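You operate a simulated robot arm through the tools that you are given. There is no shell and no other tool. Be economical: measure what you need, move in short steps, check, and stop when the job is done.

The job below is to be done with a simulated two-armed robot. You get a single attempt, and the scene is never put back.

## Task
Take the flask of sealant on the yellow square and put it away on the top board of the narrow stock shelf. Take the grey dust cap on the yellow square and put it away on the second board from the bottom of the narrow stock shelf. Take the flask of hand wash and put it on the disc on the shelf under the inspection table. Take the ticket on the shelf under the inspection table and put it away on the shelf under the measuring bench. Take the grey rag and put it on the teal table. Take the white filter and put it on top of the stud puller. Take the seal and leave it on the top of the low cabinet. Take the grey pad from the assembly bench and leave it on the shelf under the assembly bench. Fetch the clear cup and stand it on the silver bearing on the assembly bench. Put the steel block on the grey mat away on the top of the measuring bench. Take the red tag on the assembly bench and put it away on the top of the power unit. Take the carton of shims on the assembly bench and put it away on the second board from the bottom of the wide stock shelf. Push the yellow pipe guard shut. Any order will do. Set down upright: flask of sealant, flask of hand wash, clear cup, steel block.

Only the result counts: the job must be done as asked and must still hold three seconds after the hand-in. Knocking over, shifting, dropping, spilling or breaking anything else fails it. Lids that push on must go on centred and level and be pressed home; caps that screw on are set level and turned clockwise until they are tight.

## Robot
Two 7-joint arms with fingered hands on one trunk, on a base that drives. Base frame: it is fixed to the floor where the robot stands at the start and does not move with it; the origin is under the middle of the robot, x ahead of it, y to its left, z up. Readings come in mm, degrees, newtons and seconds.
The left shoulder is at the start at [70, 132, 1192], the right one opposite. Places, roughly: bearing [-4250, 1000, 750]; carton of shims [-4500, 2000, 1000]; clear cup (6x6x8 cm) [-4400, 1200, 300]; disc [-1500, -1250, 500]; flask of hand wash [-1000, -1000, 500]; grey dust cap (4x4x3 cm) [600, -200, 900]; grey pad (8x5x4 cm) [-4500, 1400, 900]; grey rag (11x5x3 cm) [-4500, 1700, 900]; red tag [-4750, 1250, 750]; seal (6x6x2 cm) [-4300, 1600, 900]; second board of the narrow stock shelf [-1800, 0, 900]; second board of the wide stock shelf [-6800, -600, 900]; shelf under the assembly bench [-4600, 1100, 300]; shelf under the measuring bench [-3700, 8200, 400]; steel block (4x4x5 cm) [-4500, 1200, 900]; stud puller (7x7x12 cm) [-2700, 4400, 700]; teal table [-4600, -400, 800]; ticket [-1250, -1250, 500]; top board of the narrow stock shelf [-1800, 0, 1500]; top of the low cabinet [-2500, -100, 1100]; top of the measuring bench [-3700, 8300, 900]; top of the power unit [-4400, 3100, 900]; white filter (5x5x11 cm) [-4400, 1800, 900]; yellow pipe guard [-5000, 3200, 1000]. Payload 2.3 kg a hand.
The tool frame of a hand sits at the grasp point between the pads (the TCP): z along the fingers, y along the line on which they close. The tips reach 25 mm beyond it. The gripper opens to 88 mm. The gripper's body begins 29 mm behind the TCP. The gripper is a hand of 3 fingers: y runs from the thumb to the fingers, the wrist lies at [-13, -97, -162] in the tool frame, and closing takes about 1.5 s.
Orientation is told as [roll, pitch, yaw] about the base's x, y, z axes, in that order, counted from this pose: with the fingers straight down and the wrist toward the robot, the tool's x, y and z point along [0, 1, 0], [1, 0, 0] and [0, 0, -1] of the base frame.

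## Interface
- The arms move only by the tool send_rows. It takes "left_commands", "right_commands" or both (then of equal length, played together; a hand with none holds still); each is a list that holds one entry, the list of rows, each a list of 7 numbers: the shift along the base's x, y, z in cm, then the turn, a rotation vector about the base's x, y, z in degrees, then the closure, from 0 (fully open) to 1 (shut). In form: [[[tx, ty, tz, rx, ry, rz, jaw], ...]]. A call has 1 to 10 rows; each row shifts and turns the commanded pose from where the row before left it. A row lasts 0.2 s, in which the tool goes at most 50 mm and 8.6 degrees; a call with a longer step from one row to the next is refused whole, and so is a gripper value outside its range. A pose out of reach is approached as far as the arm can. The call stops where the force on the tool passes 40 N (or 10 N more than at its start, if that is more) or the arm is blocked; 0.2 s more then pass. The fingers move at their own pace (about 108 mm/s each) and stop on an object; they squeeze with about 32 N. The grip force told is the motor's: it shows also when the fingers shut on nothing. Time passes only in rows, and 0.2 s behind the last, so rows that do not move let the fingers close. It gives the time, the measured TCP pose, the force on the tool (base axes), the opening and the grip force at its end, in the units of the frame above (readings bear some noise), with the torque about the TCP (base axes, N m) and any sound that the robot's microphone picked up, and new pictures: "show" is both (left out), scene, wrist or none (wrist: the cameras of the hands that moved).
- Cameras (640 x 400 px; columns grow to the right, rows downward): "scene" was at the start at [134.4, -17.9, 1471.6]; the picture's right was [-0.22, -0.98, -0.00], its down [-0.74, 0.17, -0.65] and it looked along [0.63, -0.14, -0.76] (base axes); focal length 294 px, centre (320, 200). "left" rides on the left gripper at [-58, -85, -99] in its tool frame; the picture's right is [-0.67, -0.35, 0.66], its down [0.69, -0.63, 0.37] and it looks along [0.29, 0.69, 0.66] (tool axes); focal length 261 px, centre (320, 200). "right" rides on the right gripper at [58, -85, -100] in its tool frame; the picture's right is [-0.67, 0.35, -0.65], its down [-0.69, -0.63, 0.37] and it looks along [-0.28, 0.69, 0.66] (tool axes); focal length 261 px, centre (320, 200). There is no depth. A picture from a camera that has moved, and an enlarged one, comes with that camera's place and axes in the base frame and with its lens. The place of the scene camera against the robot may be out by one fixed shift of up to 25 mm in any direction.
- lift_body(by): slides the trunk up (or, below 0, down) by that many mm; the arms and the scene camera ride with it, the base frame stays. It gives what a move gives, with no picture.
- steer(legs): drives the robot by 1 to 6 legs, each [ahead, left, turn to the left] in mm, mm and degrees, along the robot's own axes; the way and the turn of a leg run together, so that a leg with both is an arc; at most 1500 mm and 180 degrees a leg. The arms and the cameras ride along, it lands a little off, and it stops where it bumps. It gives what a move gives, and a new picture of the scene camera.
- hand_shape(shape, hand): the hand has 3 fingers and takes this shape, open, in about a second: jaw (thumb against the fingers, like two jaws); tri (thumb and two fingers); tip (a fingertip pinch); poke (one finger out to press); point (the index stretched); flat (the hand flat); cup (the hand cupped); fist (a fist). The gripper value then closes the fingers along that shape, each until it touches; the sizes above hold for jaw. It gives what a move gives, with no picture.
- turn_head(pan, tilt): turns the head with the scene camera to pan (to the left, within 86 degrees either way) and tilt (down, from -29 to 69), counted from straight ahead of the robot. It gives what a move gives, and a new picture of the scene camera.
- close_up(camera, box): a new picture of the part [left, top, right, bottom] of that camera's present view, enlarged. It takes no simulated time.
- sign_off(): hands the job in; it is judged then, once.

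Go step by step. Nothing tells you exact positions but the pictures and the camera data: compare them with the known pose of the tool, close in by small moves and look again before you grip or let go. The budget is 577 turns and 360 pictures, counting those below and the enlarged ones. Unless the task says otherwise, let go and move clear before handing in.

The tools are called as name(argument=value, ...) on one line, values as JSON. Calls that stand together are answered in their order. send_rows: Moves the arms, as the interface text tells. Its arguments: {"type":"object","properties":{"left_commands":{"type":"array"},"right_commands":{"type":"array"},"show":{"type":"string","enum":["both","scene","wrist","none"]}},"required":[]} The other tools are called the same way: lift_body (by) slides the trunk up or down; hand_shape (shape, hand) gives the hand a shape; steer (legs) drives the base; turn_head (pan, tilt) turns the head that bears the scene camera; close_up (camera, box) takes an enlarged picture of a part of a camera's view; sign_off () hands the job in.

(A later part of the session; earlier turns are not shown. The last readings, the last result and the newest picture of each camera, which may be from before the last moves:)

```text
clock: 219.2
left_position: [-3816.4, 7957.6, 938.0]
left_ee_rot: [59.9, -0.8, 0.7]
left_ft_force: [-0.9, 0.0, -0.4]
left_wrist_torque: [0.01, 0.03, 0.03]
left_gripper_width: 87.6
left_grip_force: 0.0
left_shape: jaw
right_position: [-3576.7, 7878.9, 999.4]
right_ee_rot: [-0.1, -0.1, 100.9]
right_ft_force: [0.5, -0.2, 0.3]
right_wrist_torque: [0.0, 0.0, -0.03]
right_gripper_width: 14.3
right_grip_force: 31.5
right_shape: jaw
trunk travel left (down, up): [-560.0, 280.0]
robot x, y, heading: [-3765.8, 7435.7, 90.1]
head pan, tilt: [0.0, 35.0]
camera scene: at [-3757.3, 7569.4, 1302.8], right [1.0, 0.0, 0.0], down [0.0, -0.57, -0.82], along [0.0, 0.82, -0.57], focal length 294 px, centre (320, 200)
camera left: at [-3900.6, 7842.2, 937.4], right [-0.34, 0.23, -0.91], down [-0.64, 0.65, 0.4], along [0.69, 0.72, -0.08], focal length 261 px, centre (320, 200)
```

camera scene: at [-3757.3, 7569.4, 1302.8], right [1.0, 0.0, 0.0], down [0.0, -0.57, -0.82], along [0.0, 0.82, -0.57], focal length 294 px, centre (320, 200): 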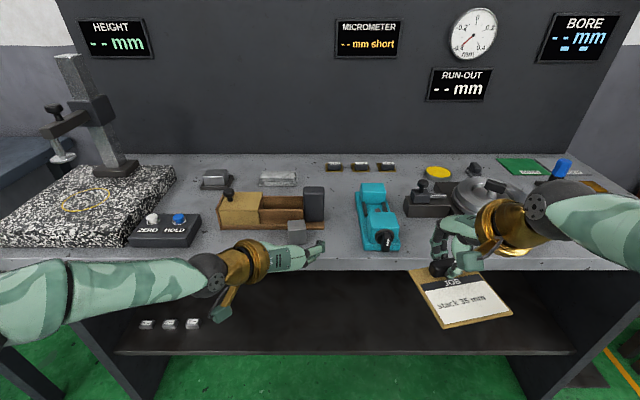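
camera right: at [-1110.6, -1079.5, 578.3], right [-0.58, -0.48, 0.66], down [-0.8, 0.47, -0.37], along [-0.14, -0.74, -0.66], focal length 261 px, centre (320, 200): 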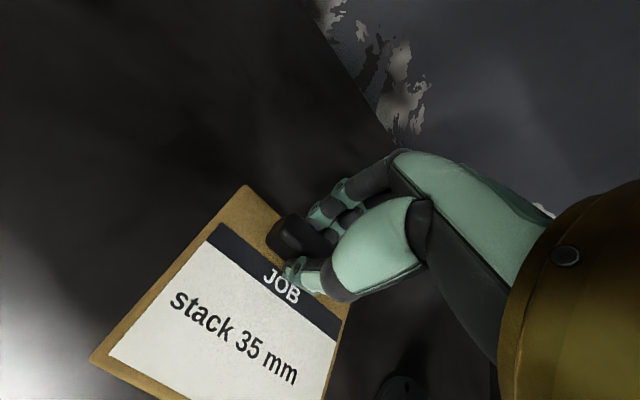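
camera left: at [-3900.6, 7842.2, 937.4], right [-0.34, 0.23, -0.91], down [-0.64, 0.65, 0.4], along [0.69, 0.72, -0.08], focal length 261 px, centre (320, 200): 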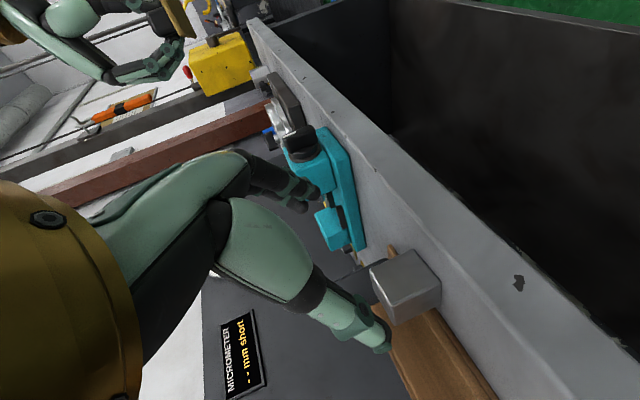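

The block stands well. Next is the ticket: the lower shelf is at about z=394 with its front at about y=8050. I'll back off, lower the trunk 400 and extend the right hand.

steer(legs=[[-170, 0, 0]])

lift_body(by=-400)

send_rows(right_commands=[[[0, 2, -1.5, 0, 0, 0, 1], [0, 2.5, -1.5, 0, 0, 0, 1], [0, 2.5, -1.5, 0, 0, 0, 1], [0, 2.5, -1.5, 0, 0, 0, 1], [0, 2.5, -1.5, 0, 0, 0, 1], [0, 1.5, -1.5, 0, 0, 0, 1]]], show="scene")

```text
clock: 220.7
left_position: [-3816.2, 7787.6, 937.2]
left_ee_rot: [59.8, -0.6, 0.2]
left_ft_force: [-0.1, 0.5, 0.4]
left_wrist_torque: [0.01, 0.0, 0.01]
left_gripper_width: 87.5
left_grip_force: 0.1
left_shape: jaw
right_position: [-3577.0, 7706.6, 999.2]
right_ee_rot: [-0.1, -0.1, 100.7]
right_ft_force: [-0.6, 1.1, 0.1]
right_wrist_torque: [0.02, -0.01, 0.0]
right_gripper_width: 14.1
right_grip_force: 32.2
right_shape: jaw
trunk travel left (down, up): [-560.0, 280.0]
robot x, y, heading: [-3765.3, 7262.3, 89.6]
head pan, tilt: [0.0, 35.0]
camera scene: at [-3757.5, 7400.4, 1302.6], right [1.0, 0.0, 0.0], down [0.0, -0.57, -0.82], along [0.0, 0.82, -0.57], focal length 294 px, centre (320, 200)
```

scene: 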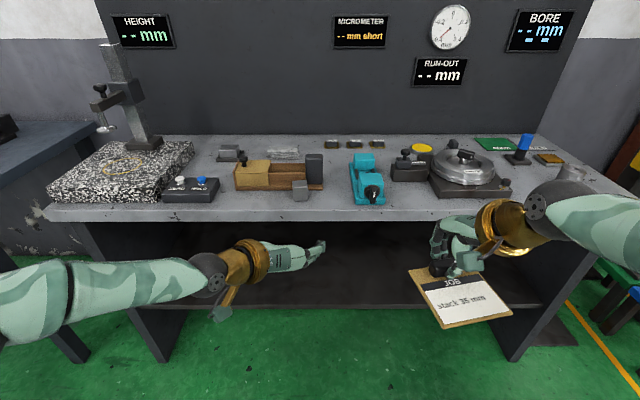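

```text
clock: 224.5
left_position: [-3815.2, 7786.7, 537.2]
left_ee_rot: [59.9, -0.6, 0.4]
left_ft_force: [0.3, -0.2, -0.1]
left_wrist_torque: [-0.01, 0.02, -0.02]
left_gripper_width: 87.6
left_grip_force: 0.0
left_shape: jaw
right_position: [-3575.7, 7706.6, 600.7]
right_ee_rot: [-0.1, -0.1, 100.7]
right_ft_force: [-0.8, -0.6, -0.4]
right_wrist_torque: [0.05, 0.02, -0.01]
right_gripper_width: 14.2
right_grip_force: 32.1
right_shape: jaw
trunk travel left (down, up): [-160.0, 680.0]
robot x, y, heading: [-3767.4, 7260.8, 89.8]
head pan, tilt: [0.0, 35.0]
```

```text
clock: 225.9
left_position: [-3815.9, 7787.6, 537.6]
left_ee_rot: [59.7, -0.6, 0.3]
left_ft_force: [-0.1, -0.8, -0.4]
left_wrist_torque: [0.02, -0.03, 0.02]
left_gripper_width: 87.8
left_grip_force: 0.2
left_shape: jaw
right_position: [-3575.4, 7841.5, 509.9]
right_ee_rot: [-0.1, -0.2, 100.7]
right_ft_force: [-0.1, 0.5, -1.1]
right_wrist_torque: [0.04, 0.0, 0.0]
right_gripper_width: 14.2
right_grip_force: 31.8
right_shape: jaw
trunk travel left (down, up): [-160.0, 680.0]
robot x, y, heading: [-3765.0, 7258.3, 89.6]
head pan, tilt: [0.0, 35.0]
camera scene: at [-3757.5, 7399.4, 902.7], right [1.0, 0.0, 0.0], down [0.0, -0.57, -0.82], along [0.0, 0.82, -0.57], focal length 294 px, centre (320, 200)
```

scene: 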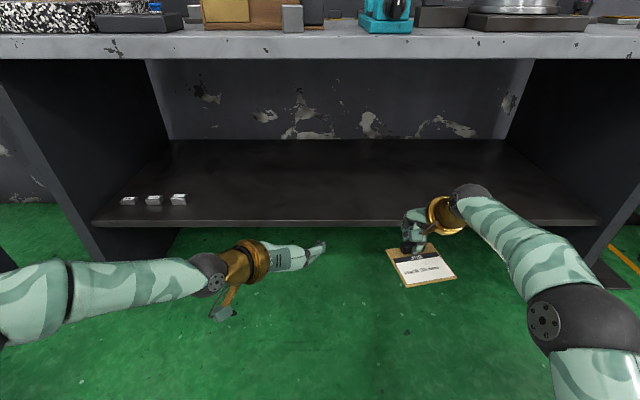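

steer(legs=[[340, 0, 0]])

close_up(camera="right", box=[0, 0, 640, 400])

```text
clock: 228.1
left_position: [-3817.2, 8130.8, 537.7]
left_ee_rot: [59.9, -0.6, 0.6]
left_ft_force: [0.0, 0.1, 0.2]
left_wrist_torque: [0.0, -0.02, -0.02]
left_gripper_width: 87.7
left_grip_force: 0.0
left_shape: jaw
right_position: [-3577.3, 8187.3, 511.1]
right_ee_rot: [-0.1, -0.1, 101.0]
right_ft_force: [0.0, 0.0, -1.2]
right_wrist_torque: [0.01, 0.0, -0.01]
right_gripper_width: 14.4
right_grip_force: 32.3
right_shape: jaw
trunk travel left (down, up): [-160.0, 680.0]
robot x, y, heading: [-3766.1, 7603.4, 90.2]
head pan, tilt: [0.0, 35.0]
camera scene: at [-3758.0, 7743.4, 902.7], right [1.0, 0.0, 0.0], down [0.0, -0.57, -0.82], along [0.0, 0.82, -0.57], focal length 294 px, centre (320, 200)
```

scene: 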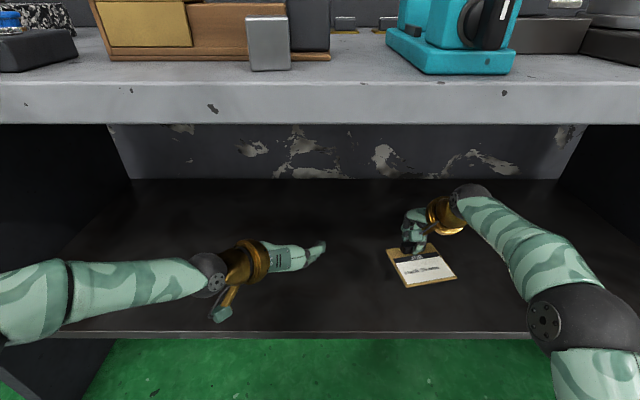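

```text
1.00 times, centred on (320, 200) of right
camera zoom: at [-3617.8, 8092.6, 609.8], right [0.59, 0.47, 0.66], down [0.79, -0.49, -0.37], along [0.15, 0.74, -0.66], focal length 261 px, centre (320, 200)
```

zoom: 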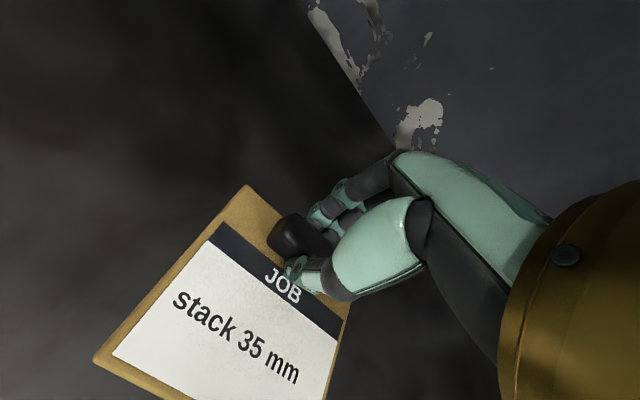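

The ticket is over the shelf. Lowering.

send_rows(right_commands=[[[0, 0, -2, 0, 0, 0, 1], [0, 0, -2, 0, 0, 0, 1], [0, 0, -2, 0, 0, 0, 1], [0, 0, -0.8, 0, 0, 0, 1], [0, 0, -0.3, 0, 0, 0, 1], [0, 0, 0, 0, 0, 0, 1]]], show="scene")

```text
clock: 229.5
left_position: [-3817.7, 8131.2, 536.8]
left_ee_rot: [59.8, -0.6, 0.6]
left_ft_force: [-0.1, -0.2, 0.0]
left_wrist_torque: [0.0, 0.0, -0.03]
left_gripper_width: 87.4
left_grip_force: 0.1
left_shape: jaw
right_position: [-3578.8, 8187.4, 440.4]
right_ee_rot: [-0.1, -0.1, 100.9]
right_ft_force: [-0.8, -0.1, -0.6]
right_wrist_torque: [0.01, 0.04, 0.05]
right_gripper_width: 14.2
right_grip_force: 32.2
right_shape: jaw
trunk travel left (down, up): [-160.0, 680.0]
robot x, y, heading: [-3769.4, 7604.2, 90.1]
head pan, tilt: [0.0, 35.0]
camera scene: at [-3758.0, 7743.2, 902.7], right [1.0, 0.0, 0.0], down [0.0, -0.57, -0.82], along [0.0, 0.82, -0.57], focal length 294 px, centre (320, 200)
```

scene: 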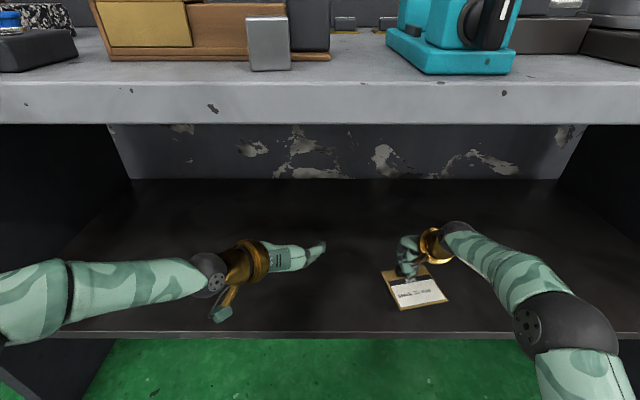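

send_rows(right_commands=[[[0, 0, -0.4, 0, 0, 0, 1], [0, 0, -0.4, 0, 0, 0, 1], [0, 0, 0, 0, 0, 0, 1]]], show="none")

send_rows(right_commands=[[[0, 0, -0.3, 0, 0, 0, 1], [0, 0, 0, 0, 0, 0, 1]]], show="none")

send_rows(right_commands=[[[0, 0, -0.3, 0, 0, 0, 1], [0, 0, 0, 0, 0, 0, 1]]], show="wrist")

```text
clock: 230.3
left_position: [-3819.0, 8132.5, 537.4]
left_ee_rot: [59.7, -0.5, 0.6]
left_ft_force: [-0.4, -1.2, 0.0]
left_wrist_torque: [0.01, -0.02, 0.01]
left_gripper_width: 87.7
left_grip_force: 0.1
left_shape: jaw
right_position: [-3578.7, 8186.8, 432.3]
right_ee_rot: [-0.2, -0.1, 100.9]
right_ft_force: [-0.6, 0.2, -1.5]
right_wrist_torque: [0.05, -0.01, 0.0]
right_gripper_width: 14.1
right_grip_force: 31.6
right_shape: jaw
trunk travel left (down, up): [-160.0, 680.0]
robot x, y, heading: [-3766.6, 7605.5, 90.2]
head pan, tilt: [0.0, 35.0]
```

```text
clock: 230.9
left_position: [-3817.4, 8131.0, 537.6]
left_ee_rot: [59.8, -0.6, 0.6]
left_ft_force: [0.2, 0.7, -0.4]
left_wrist_torque: [-0.01, -0.03, -0.01]
left_gripper_width: 87.8
left_grip_force: 0.1
left_shape: jaw
right_position: [-3577.8, 8187.5, 428.5]
right_ee_rot: [-0.1, -0.1, 101.0]
right_ft_force: [-0.1, -0.4, -0.9]
right_wrist_torque: [0.06, 0.04, -0.01]
right_gripper_width: 14.3
right_grip_force: 32.1
right_shape: jaw
trunk travel left (down, up): [-160.0, 680.0]
robot x, y, heading: [-3766.6, 7604.7, 90.0]
head pan, tilt: [0.0, 35.0]
```

```text
clock: 231.5
left_position: [-3818.8, 8130.4, 536.8]
left_ee_rot: [59.9, -0.6, 0.6]
left_ft_force: [-0.6, 0.3, -0.4]
left_wrist_torque: [0.0, 0.0, 0.02]
left_gripper_width: 87.6
left_grip_force: 0.1
left_shape: jaw
right_position: [-3577.1, 8187.8, 425.3]
right_ee_rot: [-0.1, -0.1, 101.0]
right_ft_force: [-0.5, 0.3, -0.7]
right_wrist_torque: [0.05, 0.0, 0.02]
right_gripper_width: 14.2
right_grip_force: 32.4
right_shape: jaw
trunk travel left (down, up): [-160.0, 680.0]
robot x, y, heading: [-3767.9, 7606.1, 90.0]
head pan, tilt: [0.0, 35.0]
camera right: at [-3617.9, 8092.1, 524.9], right [0.59, 0.47, 0.66], down [0.79, -0.49, -0.37], along [0.15, 0.74, -0.66], focal length 261 px, centre (320, 200)
```

right: 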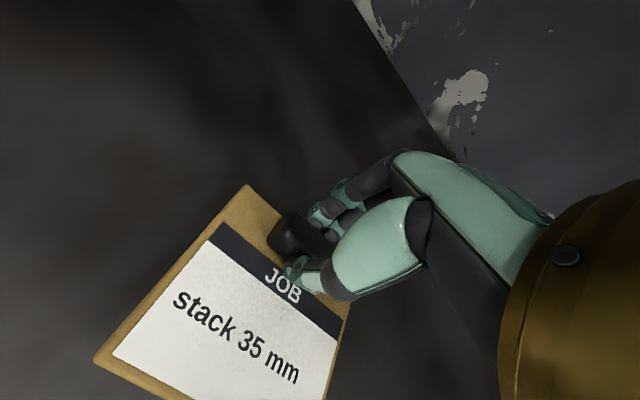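

send_rows(right_commands=[[[0, 0, -0.3, 0, 0, 0, 1], [0, 0, 0, 0, 0, 0, 1]]], show="none")

send_rows(right_commands=[[[0, 0, -0.3, 0, 0, 0, 1], [0, 0, 0, 0, 0, 0, 1]]], show="none")

send_rows(right_commands=[[[0, 0, -0.3, 0, 0, 0, 1], [0, 0, 0, 0, 0, 0, 1]]], show="none")

```text
clock: 232.1
left_position: [-3817.5, 8131.3, 537.5]
left_ee_rot: [59.8, -0.6, 0.5]
left_ft_force: [0.3, 0.5, 0.5]
left_wrist_torque: [0.02, 0.0, 0.01]
left_gripper_width: 87.3
left_grip_force: 0.0
left_shape: jaw
right_position: [-3579.0, 8186.6, 424.3]
right_ee_rot: [-0.2, -0.1, 101.1]
right_ft_force: [-1.2, -0.6, -1.0]
right_wrist_torque: [0.01, 0.01, -0.01]
right_gripper_width: 14.4
right_grip_force: 32.2
right_shape: jaw
trunk travel left (down, up): [-160.0, 680.0]
robot x, y, heading: [-3766.1, 7607.4, 90.0]
head pan, tilt: [0.0, 35.0]
```

```text
clock: 232.7
left_position: [-3817.7, 8131.1, 537.1]
left_ee_rot: [59.7, -0.7, 0.6]
left_ft_force: [-0.5, -0.6, -0.3]
left_wrist_torque: [-0.01, -0.02, -0.01]
left_gripper_width: 87.2
left_grip_force: 0.0
left_shape: jaw
right_position: [-3577.6, 8186.4, 420.3]
right_ee_rot: [0.0, -0.1, 100.9]
right_ft_force: [-0.3, -0.1, -1.7]
right_wrist_torque: [0.03, 0.01, 0.0]
right_gripper_width: 13.9
right_grip_force: 31.6
right_shape: jaw
trunk travel left (down, up): [-160.0, 680.0]
robot x, y, heading: [-3769.0, 7605.1, 90.0]
head pan, tilt: [0.0, 35.0]
```

```text
clock: 233.3
left_position: [-3818.2, 8130.6, 538.6]
left_ee_rot: [59.9, -0.6, 0.6]
left_ft_force: [-1.5, 0.1, -0.7]
left_wrist_torque: [-0.01, -0.01, 0.0]
left_gripper_width: 87.9
left_grip_force: 0.2
left_shape: jaw
right_position: [-3578.3, 8186.5, 418.4]
right_ee_rot: [-0.1, -0.2, 101.0]
right_ft_force: [0.4, 0.7, 2.5]
right_wrist_torque: [0.01, -0.03, 0.0]
right_gripper_width: 14.3
right_grip_force: 31.8
right_shape: jaw
trunk travel left (down, up): [-160.0, 680.0]
robot x, y, heading: [-3768.3, 7601.9, 90.0]
head pan, tilt: [0.0, 35.0]
```

It's touching at z=418. I'll release and rise.

send_rows(right_commands=[[[0, 0, 0, 0, 0, 0, 0.5], [0, 0, 0, 0, 0, 0, 0.3], [0, 0, 0, 0, 0, 0, 0.3], [0, 0, 1.5, 0, 0, 0, 0.3], [0, 0, 3, 0, 0, 0, 0.3], [0, 0, 4, 0, 0, 0, 0.3]]], show="both")

```text
clock: 234.7
left_position: [-3818.6, 8131.2, 537.3]
left_ee_rot: [59.9, -0.5, 0.6]
left_ft_force: [-0.6, 0.0, -0.1]
left_wrist_torque: [0.02, 0.0, 0.03]
left_gripper_width: 87.5
left_grip_force: 0.0
left_shape: jaw
right_position: [-3577.4, 8188.2, 501.3]
right_ee_rot: [-0.1, -0.1, 101.0]
right_ft_force: [-0.6, 0.7, 0.7]
right_wrist_torque: [-0.01, 0.0, 0.0]
right_gripper_width: 61.2
right_grip_force: 0.0
right_shape: jaw
trunk travel left (down, up): [-160.0, 680.0]
robot x, y, heading: [-3767.8, 7604.0, 90.3]
head pan, tilt: [0.0, 35.0]
camera scene: at [-3758.1, 7742.9, 902.7], right [1.0, 0.0, 0.0], down [0.0, -0.57, -0.82], along [0.0, 0.82, -0.57], focal length 294 px, centre (320, 200)
camera right: at [-3618.0, 8092.5, 599.8], right [0.59, 0.47, 0.66], down [0.79, -0.49, -0.37], along [0.15, 0.74, -0.66], focal length 261 px, centre (320, 200)
```

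scene: 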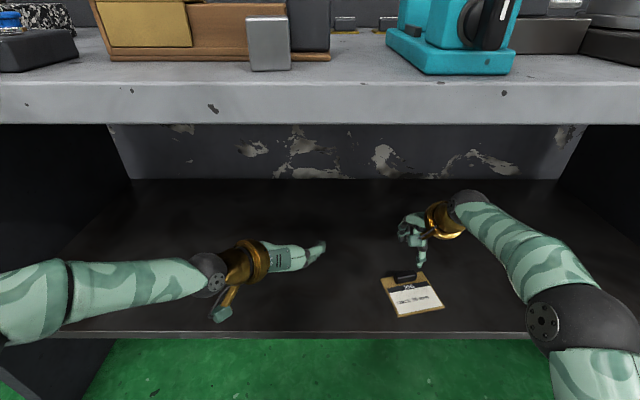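
right: 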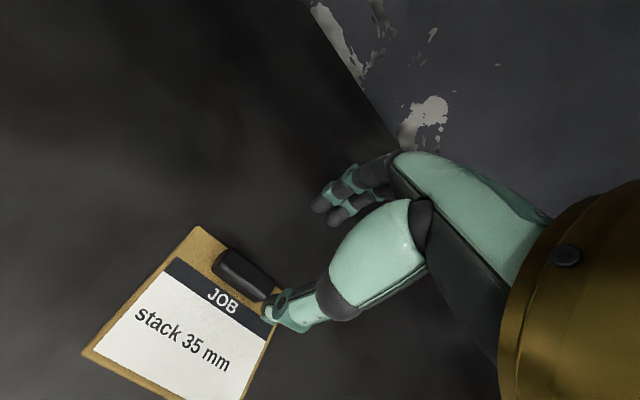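

The ticket is placed, so five are done. I'll back out, raise the trunk, turn clockwise and head back toward the power unit to see the pipe guard.

steer(legs=[[-500, 0, 0]])

lift_body(by=520)

turn_head(pan=0, tilt=20)

steer(legs=[[0, 0, -180], [1400, 0, 0], [1100, 0, 0]])

```text
clock: 237.7
left_position: [-3814.7, 7627.1, 538.8]
left_ee_rot: [59.9, -0.6, 0.1]
left_ft_force: [0.2, 0.5, -0.2]
left_wrist_torque: [0.02, 0.0, -0.01]
left_gripper_width: 87.7
left_grip_force: 0.2
left_shape: jaw
right_position: [-3573.0, 7681.7, 500.5]
right_ee_rot: [-0.1, -0.2, 100.6]
right_ft_force: [0.1, 0.5, 0.0]
right_wrist_torque: [0.01, -0.02, -0.01]
right_gripper_width: 61.1
right_grip_force: 0.1
right_shape: jaw
trunk travel left (down, up): [-160.0, 680.0]
robot x, y, heading: [-3771.9, 7105.1, 89.7]
head pan, tilt: [0.0, 35.0]
camera scene: at [-3758.0, 7238.6, 902.8], right [1.0, -0.01, 0.0], down [0.0, -0.57, -0.82], along [0.01, 0.82, -0.57], focal length 294 px, centre (320, 200)
```

scene: 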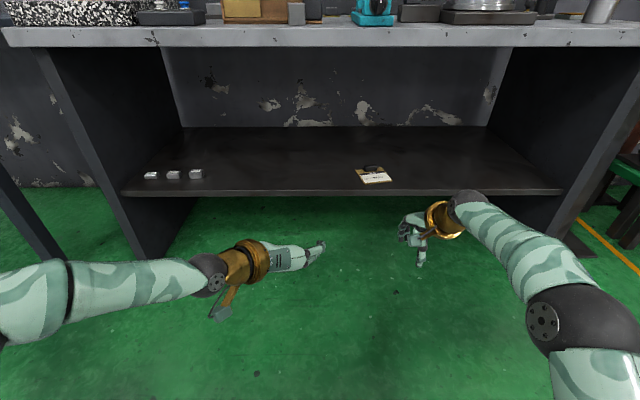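

```text
refused: 520 is not a number from -400 to 400
```

```text
clock: 238.5
left_position: [-3814.2, 7627.9, 536.9]
left_ee_rot: [59.9, -0.7, 0.2]
left_ft_force: [-0.2, -0.7, 0.1]
left_wrist_torque: [-0.03, 0.03, 0.01]
left_gripper_width: 87.7
left_grip_force: 0.0
left_shape: jaw
right_position: [-3573.2, 7681.6, 501.1]
right_ee_rot: [-0.1, -0.1, 100.5]
right_ft_force: [0.5, -0.1, 0.7]
right_wrist_torque: [0.0, -0.01, 0.03]
right_gripper_width: 61.4
right_grip_force: 0.0
right_shape: jaw
trunk travel left (down, up): [-160.0, 680.0]
robot x, y, heading: [-3766.2, 7098.3, 89.8]
head pan, tilt: [0.0, 20.0]
camera scene: at [-3758.0, 7243.7, 926.5], right [1.0, -0.01, 0.0], down [0.0, -0.34, -0.94], along [0.01, 0.94, -0.34], focal length 294 px, centre (320, 200)
```

scene: 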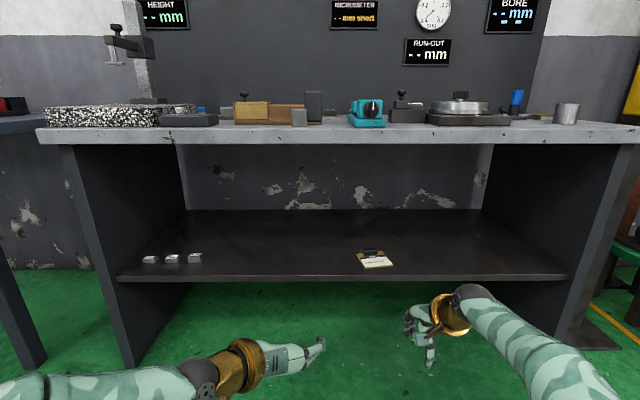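

```text
clock: 257.8
left_position: [-3641.9, 4110.2, 536.9]
left_ee_rot: [59.9, -0.6, -177.4]
left_ft_force: [-0.7, 0.1, -0.4]
left_wrist_torque: [-0.01, 0.02, 0.02]
left_gripper_width: 87.5
left_grip_force: 0.1
left_shape: jaw
right_position: [-3879.9, 4046.0, 500.8]
right_ee_rot: [-0.1, -0.2, -77.1]
right_ft_force: [0.5, 0.1, 0.1]
right_wrist_torque: [-0.02, 0.0, 0.01]
right_gripper_width: 61.5
right_grip_force: 0.0
right_shape: jaw
trunk travel left (down, up): [-160.0, 680.0]
robot x, y, heading: [-3712.1, 4635.2, -87.8]
head pan, tilt: [0.0, 20.0]
camera scene: at [-3697.8, 4490.1, 926.6], right [-1.0, -0.04, 0.0], down [-0.01, 0.34, -0.94], along [0.03, -0.94, -0.34], focal length 294 px, centre (320, 200)
```

scene: 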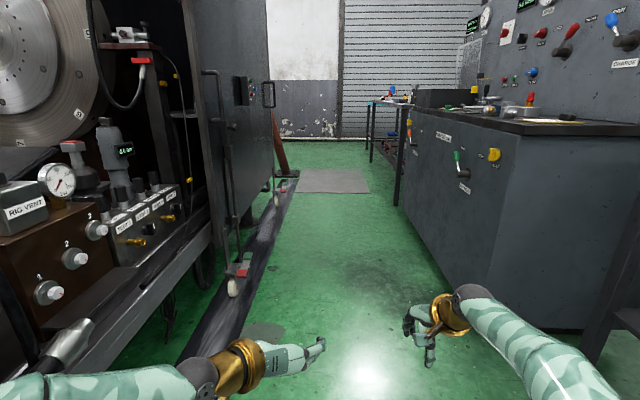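

I'll raise the trunk, move level with the power unit and turn to face it.

lift_body(by=400)

lift_body(by=240)

steer(legs=[[1350, 50, -2.2], [0, 0, -90]])

```text
clock: 261.7
left_position: [-3641.8, 4110.0, 937.9]
left_ee_rot: [60.0, -0.5, -177.4]
left_ft_force: [-0.5, -0.2, 0.5]
left_wrist_torque: [0.01, -0.01, 0.0]
left_gripper_width: 88.0
left_grip_force: 0.0
left_shape: jaw
right_position: [-3879.5, 4045.4, 899.9]
right_ee_rot: [-0.1, -0.2, -77.0]
right_ft_force: [0.5, 0.5, 0.0]
right_wrist_torque: [0.0, 0.0, 0.01]
right_gripper_width: 61.2
right_grip_force: 0.0
right_shape: jaw
trunk travel left (down, up): [-560.0, 280.0]
robot x, y, heading: [-3710.0, 4636.8, -88.0]
head pan, tilt: [0.0, 20.0]
```

```text
clock: 264.2
left_position: [-3641.4, 4110.5, 1178.2]
left_ee_rot: [59.9, -0.6, -177.4]
left_ft_force: [0.0, 0.1, 0.3]
left_wrist_torque: [0.0, 0.01, 0.01]
left_gripper_width: 87.7
left_grip_force: 0.0
left_shape: jaw
right_position: [-3878.9, 4046.5, 1140.7]
right_ee_rot: [-0.1, -0.2, -77.0]
right_ft_force: [-0.1, 1.4, -0.3]
right_wrist_torque: [0.02, 0.06, -0.02]
right_gripper_width: 61.5
right_grip_force: 0.0
right_shape: jaw
trunk travel left (down, up): [-800.0, 40.0]
robot x, y, heading: [-3713.9, 4633.8, -87.8]
head pan, tilt: [0.0, 20.0]
```

```text
clock: 274.7
left_position: [-4166.5, 3246.2, 1178.3]
left_ee_rot: [59.9, -0.6, 89.7]
left_ft_force: [0.3, -0.4, -0.5]
left_wrist_torque: [-0.02, -0.01, 0.0]
left_gripper_width: 87.6
left_grip_force: 0.0
left_shape: jaw
right_position: [-4218.5, 3486.8, 1139.8]
right_ee_rot: [-0.1, -0.1, -169.9]
right_ft_force: [-0.6, -0.2, 0.7]
right_wrist_torque: [0.01, -0.02, -0.02]
right_gripper_width: 61.3
right_grip_force: 0.0
right_shape: jaw
trunk travel left (down, up): [-800.0, 40.0]
robot x, y, heading: [-3641.0, 3287.3, 179.3]
head pan, tilt: [0.0, 20.0]
camera scene: at [-3774.6, 3290.3, 1566.6], right [0.01, 1.0, 0.0], down [0.34, 0.0, -0.94], along [-0.94, 0.01, -0.34], focal length 294 px, centre (320, 200)
```

scene: 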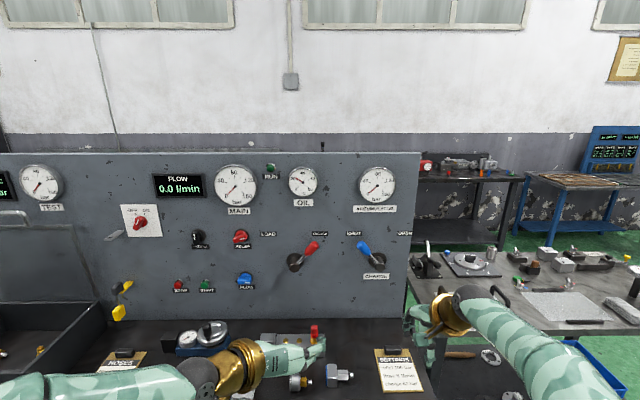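

close_up(camera="scene", box=[0, 200, 320, 400])

turn_head(pan=15, tilt=45)

```text
2.00 times, centred on (160, 300) of scene
camera zoom: at [-3774.6, 3290.3, 1566.6], right [0.01, 1.0, 0.0], down [0.34, 0.0, -0.94], along [-0.94, 0.01, -0.34], focal length 588 px, centre (640, 0)
```

zoom: 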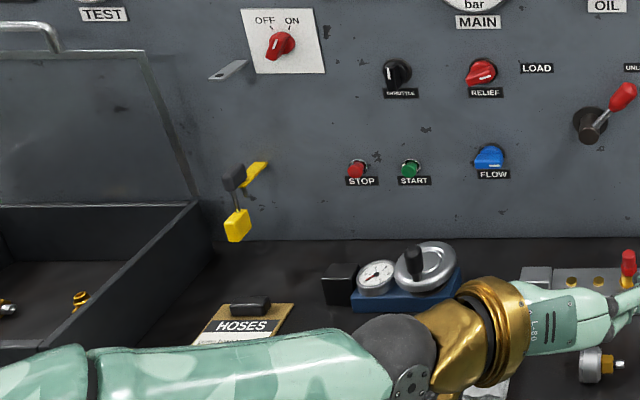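

```text
clock: 275.6
left_position: [-4165.3, 3246.1, 1177.7]
left_ee_rot: [59.9, -0.6, 89.7]
left_ft_force: [0.0, 0.3, 0.3]
left_wrist_torque: [0.01, -0.01, 0.0]
left_gripper_width: 87.7
left_grip_force: 0.1
left_shape: jaw
right_position: [-4219.8, 3486.7, 1140.0]
right_ee_rot: [-0.1, -0.1, -169.9]
right_ft_force: [0.3, -0.1, -0.3]
right_wrist_torque: [-0.02, 0.03, -0.02]
right_gripper_width: 61.4
right_grip_force: 0.1
right_shape: jaw
trunk travel left (down, up): [-800.0, 40.0]
robot x, y, heading: [-3641.6, 3292.0, 179.0]
head pan, tilt: [15.0, 45.0]
camera scene: at [-3760.2, 3269.6, 1528.0], right [-0.24, 0.97, 0.0], down [0.69, 0.17, -0.71], along [-0.69, -0.17, -0.71], focal length 294 px, centre (320, 200)
```

scene: 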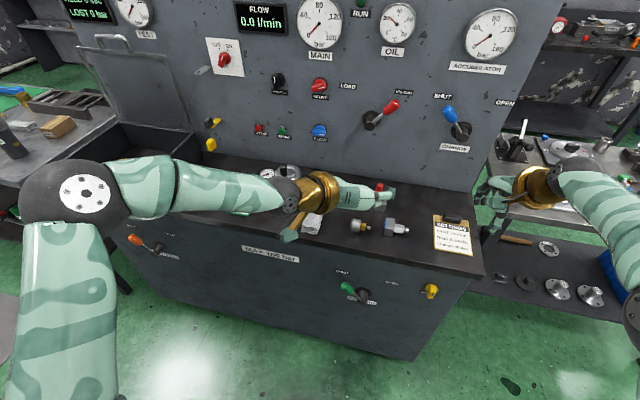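

The yellow item on this panel doesn't match the noted guard place (x≈-5000), which lies behind the panel. I'll sidestep past the end of the unit to look behind it.

steer(legs=[[0, -900, 0.7]])

turn_head(pan=25, tilt=25)

```text
clock: 280.4
left_position: [-4157.3, 4147.1, 1176.9]
left_ee_rot: [60.0, -0.8, 90.1]
left_ft_force: [1.4, -0.1, -0.1]
left_wrist_torque: [0.0, -0.01, -0.02]
left_gripper_width: 87.6
left_grip_force: 0.0
left_shape: jaw
right_position: [-4212.3, 4388.4, 1142.0]
right_ee_rot: [0.0, 0.0, -169.4]
right_ft_force: [0.5, -0.2, -0.3]
right_wrist_torque: [-0.03, 0.01, 0.0]
right_gripper_width: 61.1
right_grip_force: 0.1
right_shape: jaw
trunk travel left (down, up): [-800.0, 40.0]
robot x, y, heading: [-3633.5, 4190.0, 179.6]
head pan, tilt: [15.0, 45.0]
camera scene: at [-3751.6, 4173.7, 1527.9], right [-0.25, 0.97, 0.0], down [0.68, 0.18, -0.71], along [-0.68, -0.18, -0.71], focal length 294 px, centre (320, 200)
```

scene: 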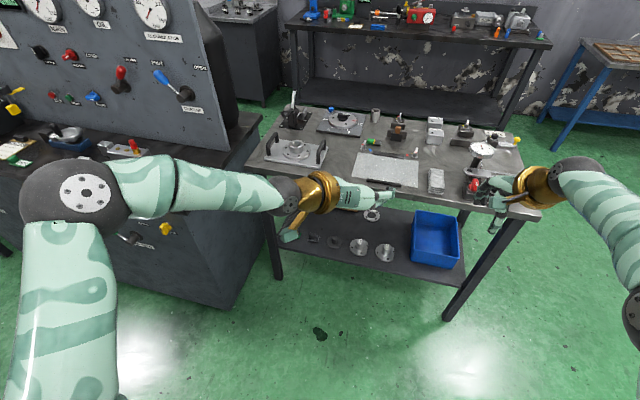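

```text
clock: 281.2
left_position: [-4156.6, 4147.9, 1176.8]
left_ee_rot: [59.9, -0.7, 90.2]
left_ft_force: [-0.2, -0.1, -0.3]
left_wrist_torque: [0.03, -0.01, -0.01]
left_gripper_width: 87.5
left_grip_force: 0.0
left_shape: jaw
right_position: [-4211.9, 4387.7, 1140.3]
right_ee_rot: [0.0, -0.1, -169.4]
right_ft_force: [-0.5, 0.2, 0.1]
right_wrist_torque: [0.02, 0.0, -0.03]
right_gripper_width: 61.2
right_grip_force: 0.2
right_shape: jaw
trunk travel left (down, up): [-800.0, 40.0]
robot x, y, heading: [-3631.8, 4196.6, 180.0]
head pan, tilt: [25.0, 25.0]
camera scene: at [-3756.6, 4157.3, 1558.4], right [-0.42, 0.91, 0.0], down [0.38, 0.18, -0.91], along [-0.82, -0.38, -0.42], focal length 294 px, centre (320, 200)
```

scene: 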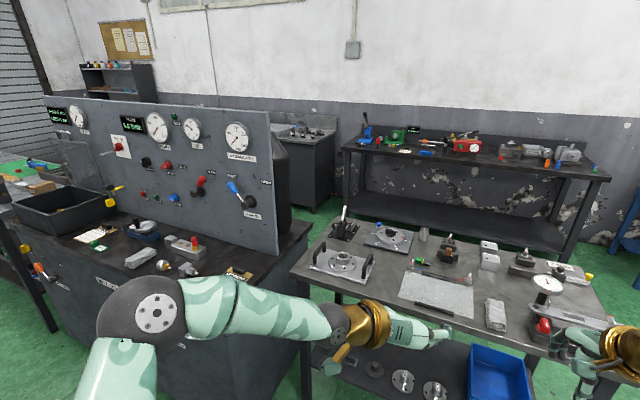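

The guard must be behind the unit; the corridor behind (x from -4900 to -6400) is reachable around y≈5200. I'll first look straight down to learn my own base footprint.

turn_head(pan=-40, tilt=69)

```text
clock: 282.6
left_position: [-4157.5, 4148.6, 1177.6]
left_ee_rot: [59.9, -0.6, 90.2]
left_ft_force: [-0.5, -0.6, 0.9]
left_wrist_torque: [0.01, -0.01, 0.06]
left_gripper_width: 87.8
left_grip_force: 0.2
left_shape: jaw
right_position: [-4212.2, 4387.9, 1140.4]
right_ee_rot: [-0.2, -0.1, -169.4]
right_ft_force: [0.2, 0.0, 0.8]
right_wrist_torque: [0.01, 0.02, 0.0]
right_gripper_width: 61.2
right_grip_force: 0.1
right_shape: jaw
trunk travel left (down, up): [-800.0, 40.0]
robot x, y, heading: [-3627.9, 4194.2, 179.9]
head pan, tilt: [-40.0, 68.8]
camera scene: at [-3715.8, 4231.7, 1499.1], right [0.65, 0.76, 0.0], down [0.71, -0.6, -0.36], along [-0.28, 0.23, -0.93], focal length 294 px, centre (320, 200)
```

scene: 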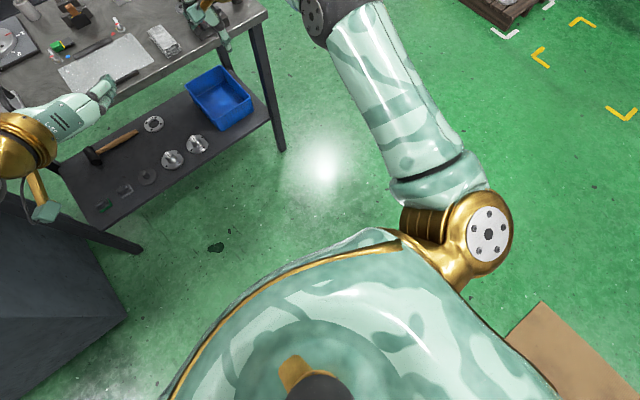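

The base isn't visible even 360 mm ahead, so it is compact. I'll go around the end of the near table into the corridor behind.

turn_head(pan=0, tilt=25)

steer(legs=[[0, -1060, 0], [900, 0, 0]])

```text
clock: 283.7
left_position: [-4156.6, 4147.4, 1177.6]
left_ee_rot: [59.9, -0.6, 90.2]
left_ft_force: [0.7, 0.8, 1.5]
left_wrist_torque: [-0.05, 0.01, 0.0]
left_gripper_width: 87.6
left_grip_force: 0.0
left_shape: jaw
right_position: [-4212.3, 4388.8, 1140.8]
right_ee_rot: [-0.1, -0.1, -169.4]
right_ft_force: [-0.1, -0.2, -0.9]
right_wrist_torque: [0.01, 0.0, -0.03]
right_gripper_width: 61.7
right_grip_force: 0.2
right_shape: jaw
trunk travel left (down, up): [-800.0, 40.0]
robot x, y, heading: [-3631.4, 4194.9, 179.9]
head pan, tilt: [0.0, 25.0]
camera scene: at [-3765.0, 4196.1, 1558.4], right [0.01, 1.0, 0.0], down [0.42, 0.0, -0.91], along [-0.91, 0.0, -0.42], focal length 294 px, centre (320, 200)
```

scene: 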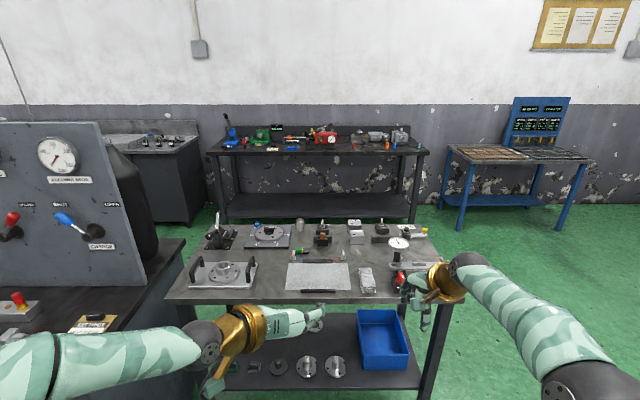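

```text
clock: 293.5
left_position: [-5055.2, 5217.4, 1178.3]
left_ee_rot: [59.9, -0.6, 89.7]
left_ft_force: [-0.2, -0.2, 0.5]
left_wrist_torque: [0.01, 0.01, 0.03]
left_gripper_width: 87.3
left_grip_force: 0.0
left_shape: jaw
right_position: [-5108.1, 5458.0, 1141.5]
right_ee_rot: [-0.1, -0.2, -170.1]
right_ft_force: [0.3, 0.1, -0.1]
right_wrist_torque: [0.01, 0.0, -0.03]
right_gripper_width: 61.3
right_grip_force: 0.1
right_shape: jaw
trunk travel left (down, up): [-800.0, 40.0]
robot x, y, heading: [-4527.5, 5260.7, 179.2]
head pan, tilt: [0.0, 25.0]
camera scene: at [-4661.5, 5261.1, 1558.6], right [0.01, 1.0, 0.0], down [0.42, -0.01, -0.91], along [-0.91, 0.01, -0.42], focal length 294 px, centre (320, 200)
```

scene: 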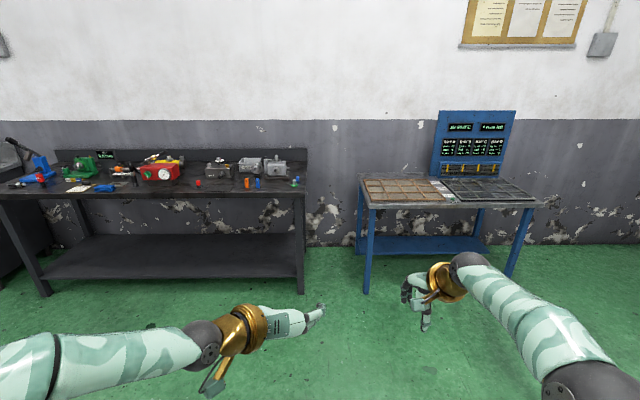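

steer(legs=[[950, 0, 0], [0, 0, 90.8], [900, 0, 0]])

```text
clock: 306.7
left_position: [-5467.2, 3852.8, 1177.9]
left_ee_rot: [59.9, -0.7, 179.6]
left_ft_force: [-0.6, -0.9, 0.4]
left_wrist_torque: [0.02, -0.01, 0.02]
left_gripper_width: 87.4
left_grip_force: 0.1
left_shape: jaw
right_position: [-5708.2, 3801.6, 1142.8]
right_ee_rot: [-0.2, -0.2, -80.1]
right_ft_force: [0.4, -0.1, -0.6]
right_wrist_torque: [0.01, 0.04, 0.0]
right_gripper_width: 61.6
right_grip_force: 0.2
right_shape: jaw
trunk travel left (down, up): [-800.0, 40.0]
robot x, y, heading: [-5504.3, 4377.0, -91.1]
head pan, tilt: [0.0, 25.0]
camera scene: at [-5503.1, 4237.0, 1558.6], right [-1.0, 0.02, 0.0], down [0.01, 0.42, -0.91], along [-0.01, -0.91, -0.42], focal length 294 px, centre (320, 200)
```

scene: 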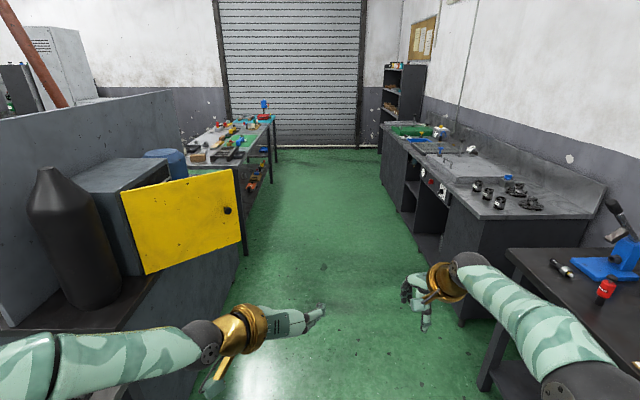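

Found it: a yellow door standing open on a grey box behind the unit. Zooming in.

close_up(camera="scene", box=[20, 120, 280, 300])

```text
2.22 times, centred on (150, 210) of scene
camera zoom: at [-5503.1, 4237.0, 1558.6], right [-1.0, 0.02, 0.0], down [0.01, 0.42, -0.91], along [-0.01, -0.91, -0.42], focal length 654 px, centre (698, 178)
```

zoom: 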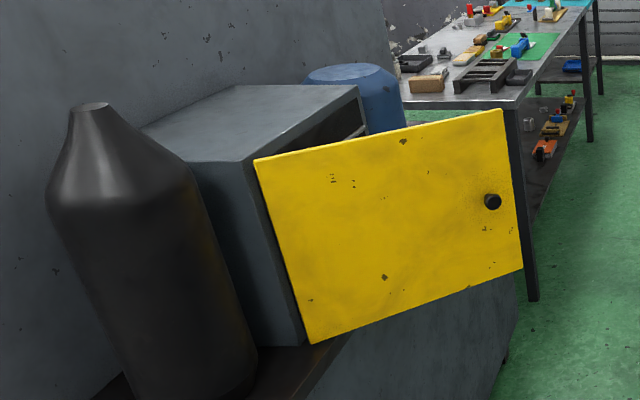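

From the geometry, the hinge is at about [-4845,3316] and the free edge at about [-5156,3088], spanning z 828–1169. Pushing in +x closes it. I'll position in the corridor facing +x.

steer(legs=[[1320, -340, 1.1], [0, 0, 90]])

```text
clock: 317.4
left_position: [-5328.3, 3123.4, 1177.2]
left_ee_rot: [59.9, -0.6, -88.2]
left_ft_force: [-0.5, 0.0, -0.1]
left_wrist_torque: [0.0, -0.04, 0.02]
left_gripper_width: 87.3
left_grip_force: 0.1
left_shape: jaw
right_position: [-5266.6, 2883.5, 1140.0]
right_ee_rot: [0.0, -0.1, 12.3]
right_ft_force: [0.3, 0.0, -0.5]
right_wrist_torque: [0.01, -0.04, 0.01]
right_gripper_width: 61.1
right_grip_force: 0.1
right_shape: jaw
trunk travel left (down, up): [-800.0, 40.0]
robot x, y, heading: [-5854.5, 3058.8, 1.5]
head pan, tilt: [0.0, 25.0]
camera scene: at [-5702.3, 3063.6, 1558.5], right [0.02, -1.0, 0.0], down [-0.42, -0.01, -0.91], along [0.91, 0.02, -0.42], focal length 294 px, centre (320, 200)
```

scene: 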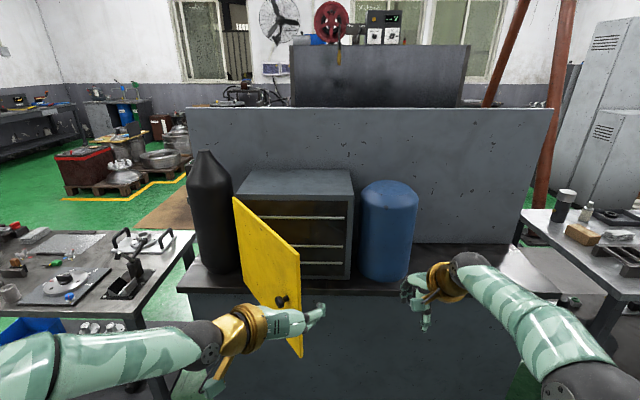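

The door is clearly seen. I'll close and lower the left hand to push height, and pull the right hand back.

send_rows(left_commands=[[[0, -0.3, -4, 0, 0, 0, 1], [0, -0.3, -4, 0, 0, 0, 1], [0, -0.3, -4, 0, 0, 0, 1], [0, -0.3, -4, 0, 0, 0, 1], [0, 0, 0, 0, 0, 0, 1]]], right_commands=[[[-3.5, -1, 1, 0, 0, 0, 0.3], [-3.5, -1, 1, 0, 0, 0, 0.3], [-3.5, -1, 1, 0, 0, 0, 0.3], [-3, -1, 1, 0, 0, 0, 0.3], [-2, 0, 0, 0, 0, 0, 0.3]]], show="none")

steer(legs=[[140, 0, 0]])

```text
clock: 318.6
left_position: [-5329.5, 3112.4, 1018.9]
left_ee_rot: [60.0, -0.6, -88.2]
left_ft_force: [-0.5, -0.4, -0.6]
left_wrist_torque: [0.0, -0.01, 0.02]
left_gripper_width: 0.0
left_grip_force: 32.1
left_shape: jaw
right_position: [-5424.2, 2845.4, 1180.2]
right_ee_rot: [-0.1, -0.2, 12.1]
right_ft_force: [-0.8, -0.3, -0.2]
right_wrist_torque: [-0.02, 0.01, 0.0]
right_gripper_width: 61.4
right_grip_force: 0.0
right_shape: jaw
trunk travel left (down, up): [-800.0, 40.0]
robot x, y, heading: [-5854.4, 3060.9, 1.3]
head pan, tilt: [0.0, 25.0]
```

```text
clock: 319.9
left_position: [-5200.8, 3109.8, 1024.3]
left_ee_rot: [60.4, -0.2, -88.4]
left_ft_force: [-22.5, -17.6, -5.3]
left_wrist_torque: [-0.05, 0.09, -0.21]
left_gripper_width: 0.0
left_grip_force: 31.7
left_shape: jaw
right_position: [-5293.6, 2843.1, 1182.1]
right_ee_rot: [0.1, -0.7, 12.1]
right_ft_force: [-0.3, 0.1, -0.4]
right_wrist_torque: [-0.03, -0.01, -0.02]
right_gripper_width: 61.2
right_grip_force: 0.1
right_shape: jaw
trunk travel left (down, up): [-800.0, 40.0]
robot x, y, heading: [-5714.5, 3060.8, 1.5]
head pan, tilt: [0.0, 25.0]
camera scene: at [-5578.4, 3058.9, 1559.7], right [0.02, -1.0, -0.01], down [-0.41, 0.0, -0.91], along [0.91, 0.02, -0.41], focal length 294 px, centre (320, 200)
```

scene: 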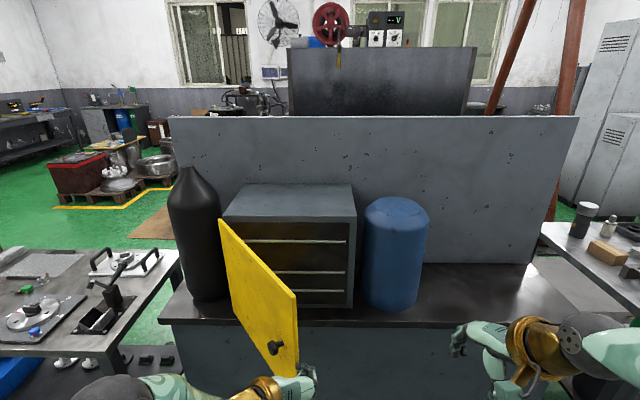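

close_up(camera="scene", box=[180, 240, 420, 400])

close_up(camera="left", box=[0, 0, 640, 400])

```text
2.50 times, centred on (300, 320) of scene
camera zoom: at [-5578.4, 3058.9, 1559.7], right [0.02, -1.0, -0.01], down [-0.41, 0.0, -0.91], along [0.91, 0.02, -0.41], focal length 736 px, centre (370, -100)
```

zoom: 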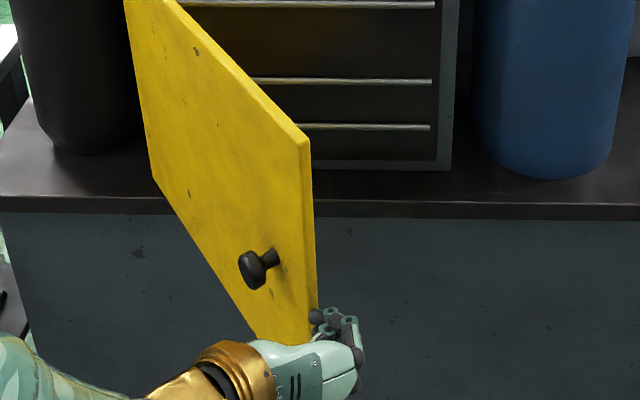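

```text
1.00 times, centred on (320, 200) of left
camera zoom: at [-5317.8, 3190.9, 1021.6], right [0.23, 0.35, -0.91], down [0.64, 0.65, 0.41], along [0.73, -0.67, -0.08], focal length 261 px, centre (320, 200)
```

zoom: 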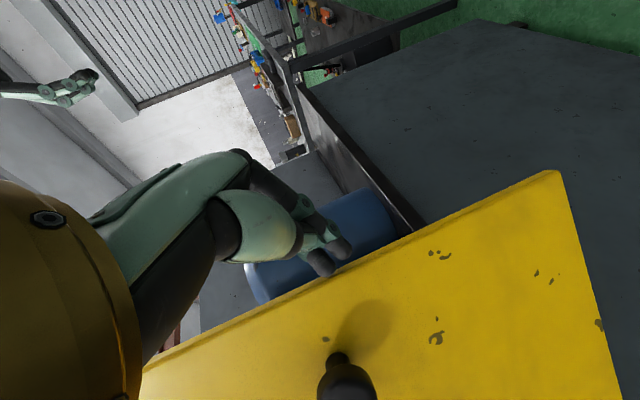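

The fingers are past the door's free edge. I'll back off and move to contact the outer face instead, above the knob.

steer(legs=[[-120, 0, -1.3]])

send_rows(left_commands=[[[0, 1.5, 2.5, 0, 0, 0, 1], [0, 1.5, 2.5, 0, 0, 0, 1], [0, 1.5, 2.5, 0, 0, 0, 1], [0, 1.0, 0.5, 0, 0, 0, 1]]], show="none")

steer(legs=[[170, 0, 0]])

```text
clock: 321.1
left_position: [-5307.0, 3100.1, 1015.6]
left_ee_rot: [59.6, -0.6, -89.8]
left_ft_force: [0.2, -0.5, -0.2]
left_wrist_torque: [-0.01, -0.01, -0.01]
left_gripper_width: 0.4
left_grip_force: 31.7
left_shape: jaw
right_position: [-5405.5, 2836.5, 1178.4]
right_ee_rot: [-0.1, 0.1, 10.7]
right_ft_force: [0.7, -0.4, -0.1]
right_wrist_torque: [-0.01, 0.0, 0.02]
right_gripper_width: 61.3
right_grip_force: 0.0
right_shape: jaw
trunk travel left (down, up): [-800.0, 40.0]
robot x, y, heading: [-5834.0, 3066.9, -0.2]
head pan, tilt: [0.0, 25.0]
camera scene: at [-5678.8, 3062.4, 1558.0], right [0.0, -1.0, 0.0], down [-0.43, 0.0, -0.9], along [0.9, 0.0, -0.43], focal length 294 px, centre (320, 200)
```

scene: 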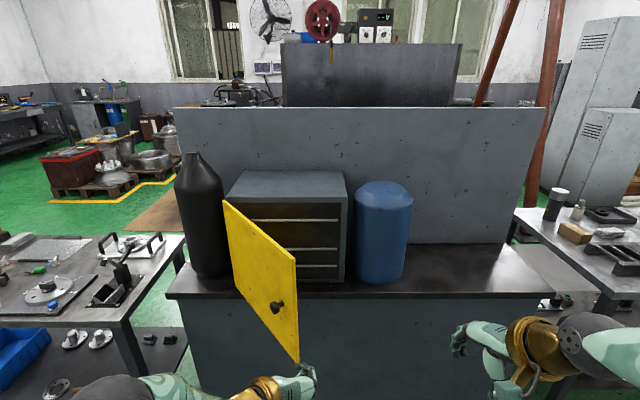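

```text
clock: 322.1
left_position: [-5310.1, 3153.7, 1097.5]
left_ee_rot: [59.8, -0.6, -89.7]
left_ft_force: [0.3, -0.7, 0.5]
left_wrist_torque: [0.0, 0.01, -0.02]
left_gripper_width: 0.1
left_grip_force: 31.5
left_shape: jaw
right_position: [-5408.7, 2835.9, 1180.4]
right_ee_rot: [-0.1, 0.0, 10.7]
right_ft_force: [-0.1, 0.7, -0.1]
right_wrist_torque: [0.0, 0.0, 0.01]
right_gripper_width: 61.4
right_grip_force: 0.1
right_shape: jaw
trunk travel left (down, up): [-800.0, 40.0]
robot x, y, heading: [-5830.2, 3061.0, -0.3]
head pan, tilt: [0.0, 25.0]
```

```text
clock: 323.6
left_position: [-5146.7, 3153.7, 1097.4]
left_ee_rot: [59.9, -0.6, -89.7]
left_ft_force: [-0.3, -0.2, 0.5]
left_wrist_torque: [0.0, 0.0, 0.0]
left_gripper_width: 0.1
left_grip_force: 32.0
left_shape: jaw
right_position: [-5244.6, 2837.1, 1181.3]
right_ee_rot: [-0.1, -0.3, 10.9]
right_ft_force: [1.2, -0.2, -0.1]
right_wrist_torque: [0.03, -0.03, 0.0]
right_gripper_width: 61.2
right_grip_force: 0.0
right_shape: jaw
trunk travel left (down, up): [-800.0, 40.0]
robot x, y, heading: [-5668.8, 3066.1, 0.1]
head pan, tilt: [0.0, 25.0]
camera scene: at [-5521.6, 3062.4, 1559.0], right [0.0, -1.0, 0.0], down [-0.42, 0.0, -0.91], along [0.91, 0.0, -0.42], focal length 294 px, centre (320, 200)
```

scene: 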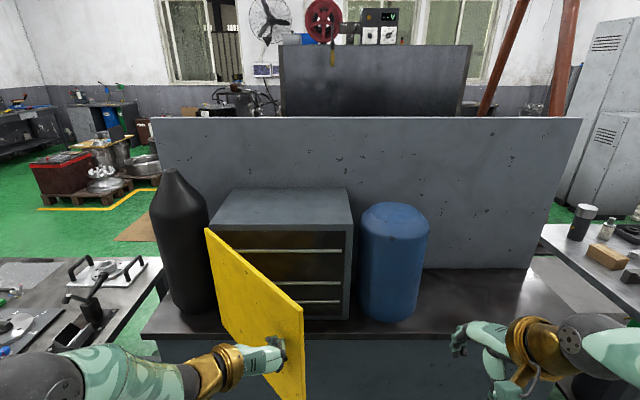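

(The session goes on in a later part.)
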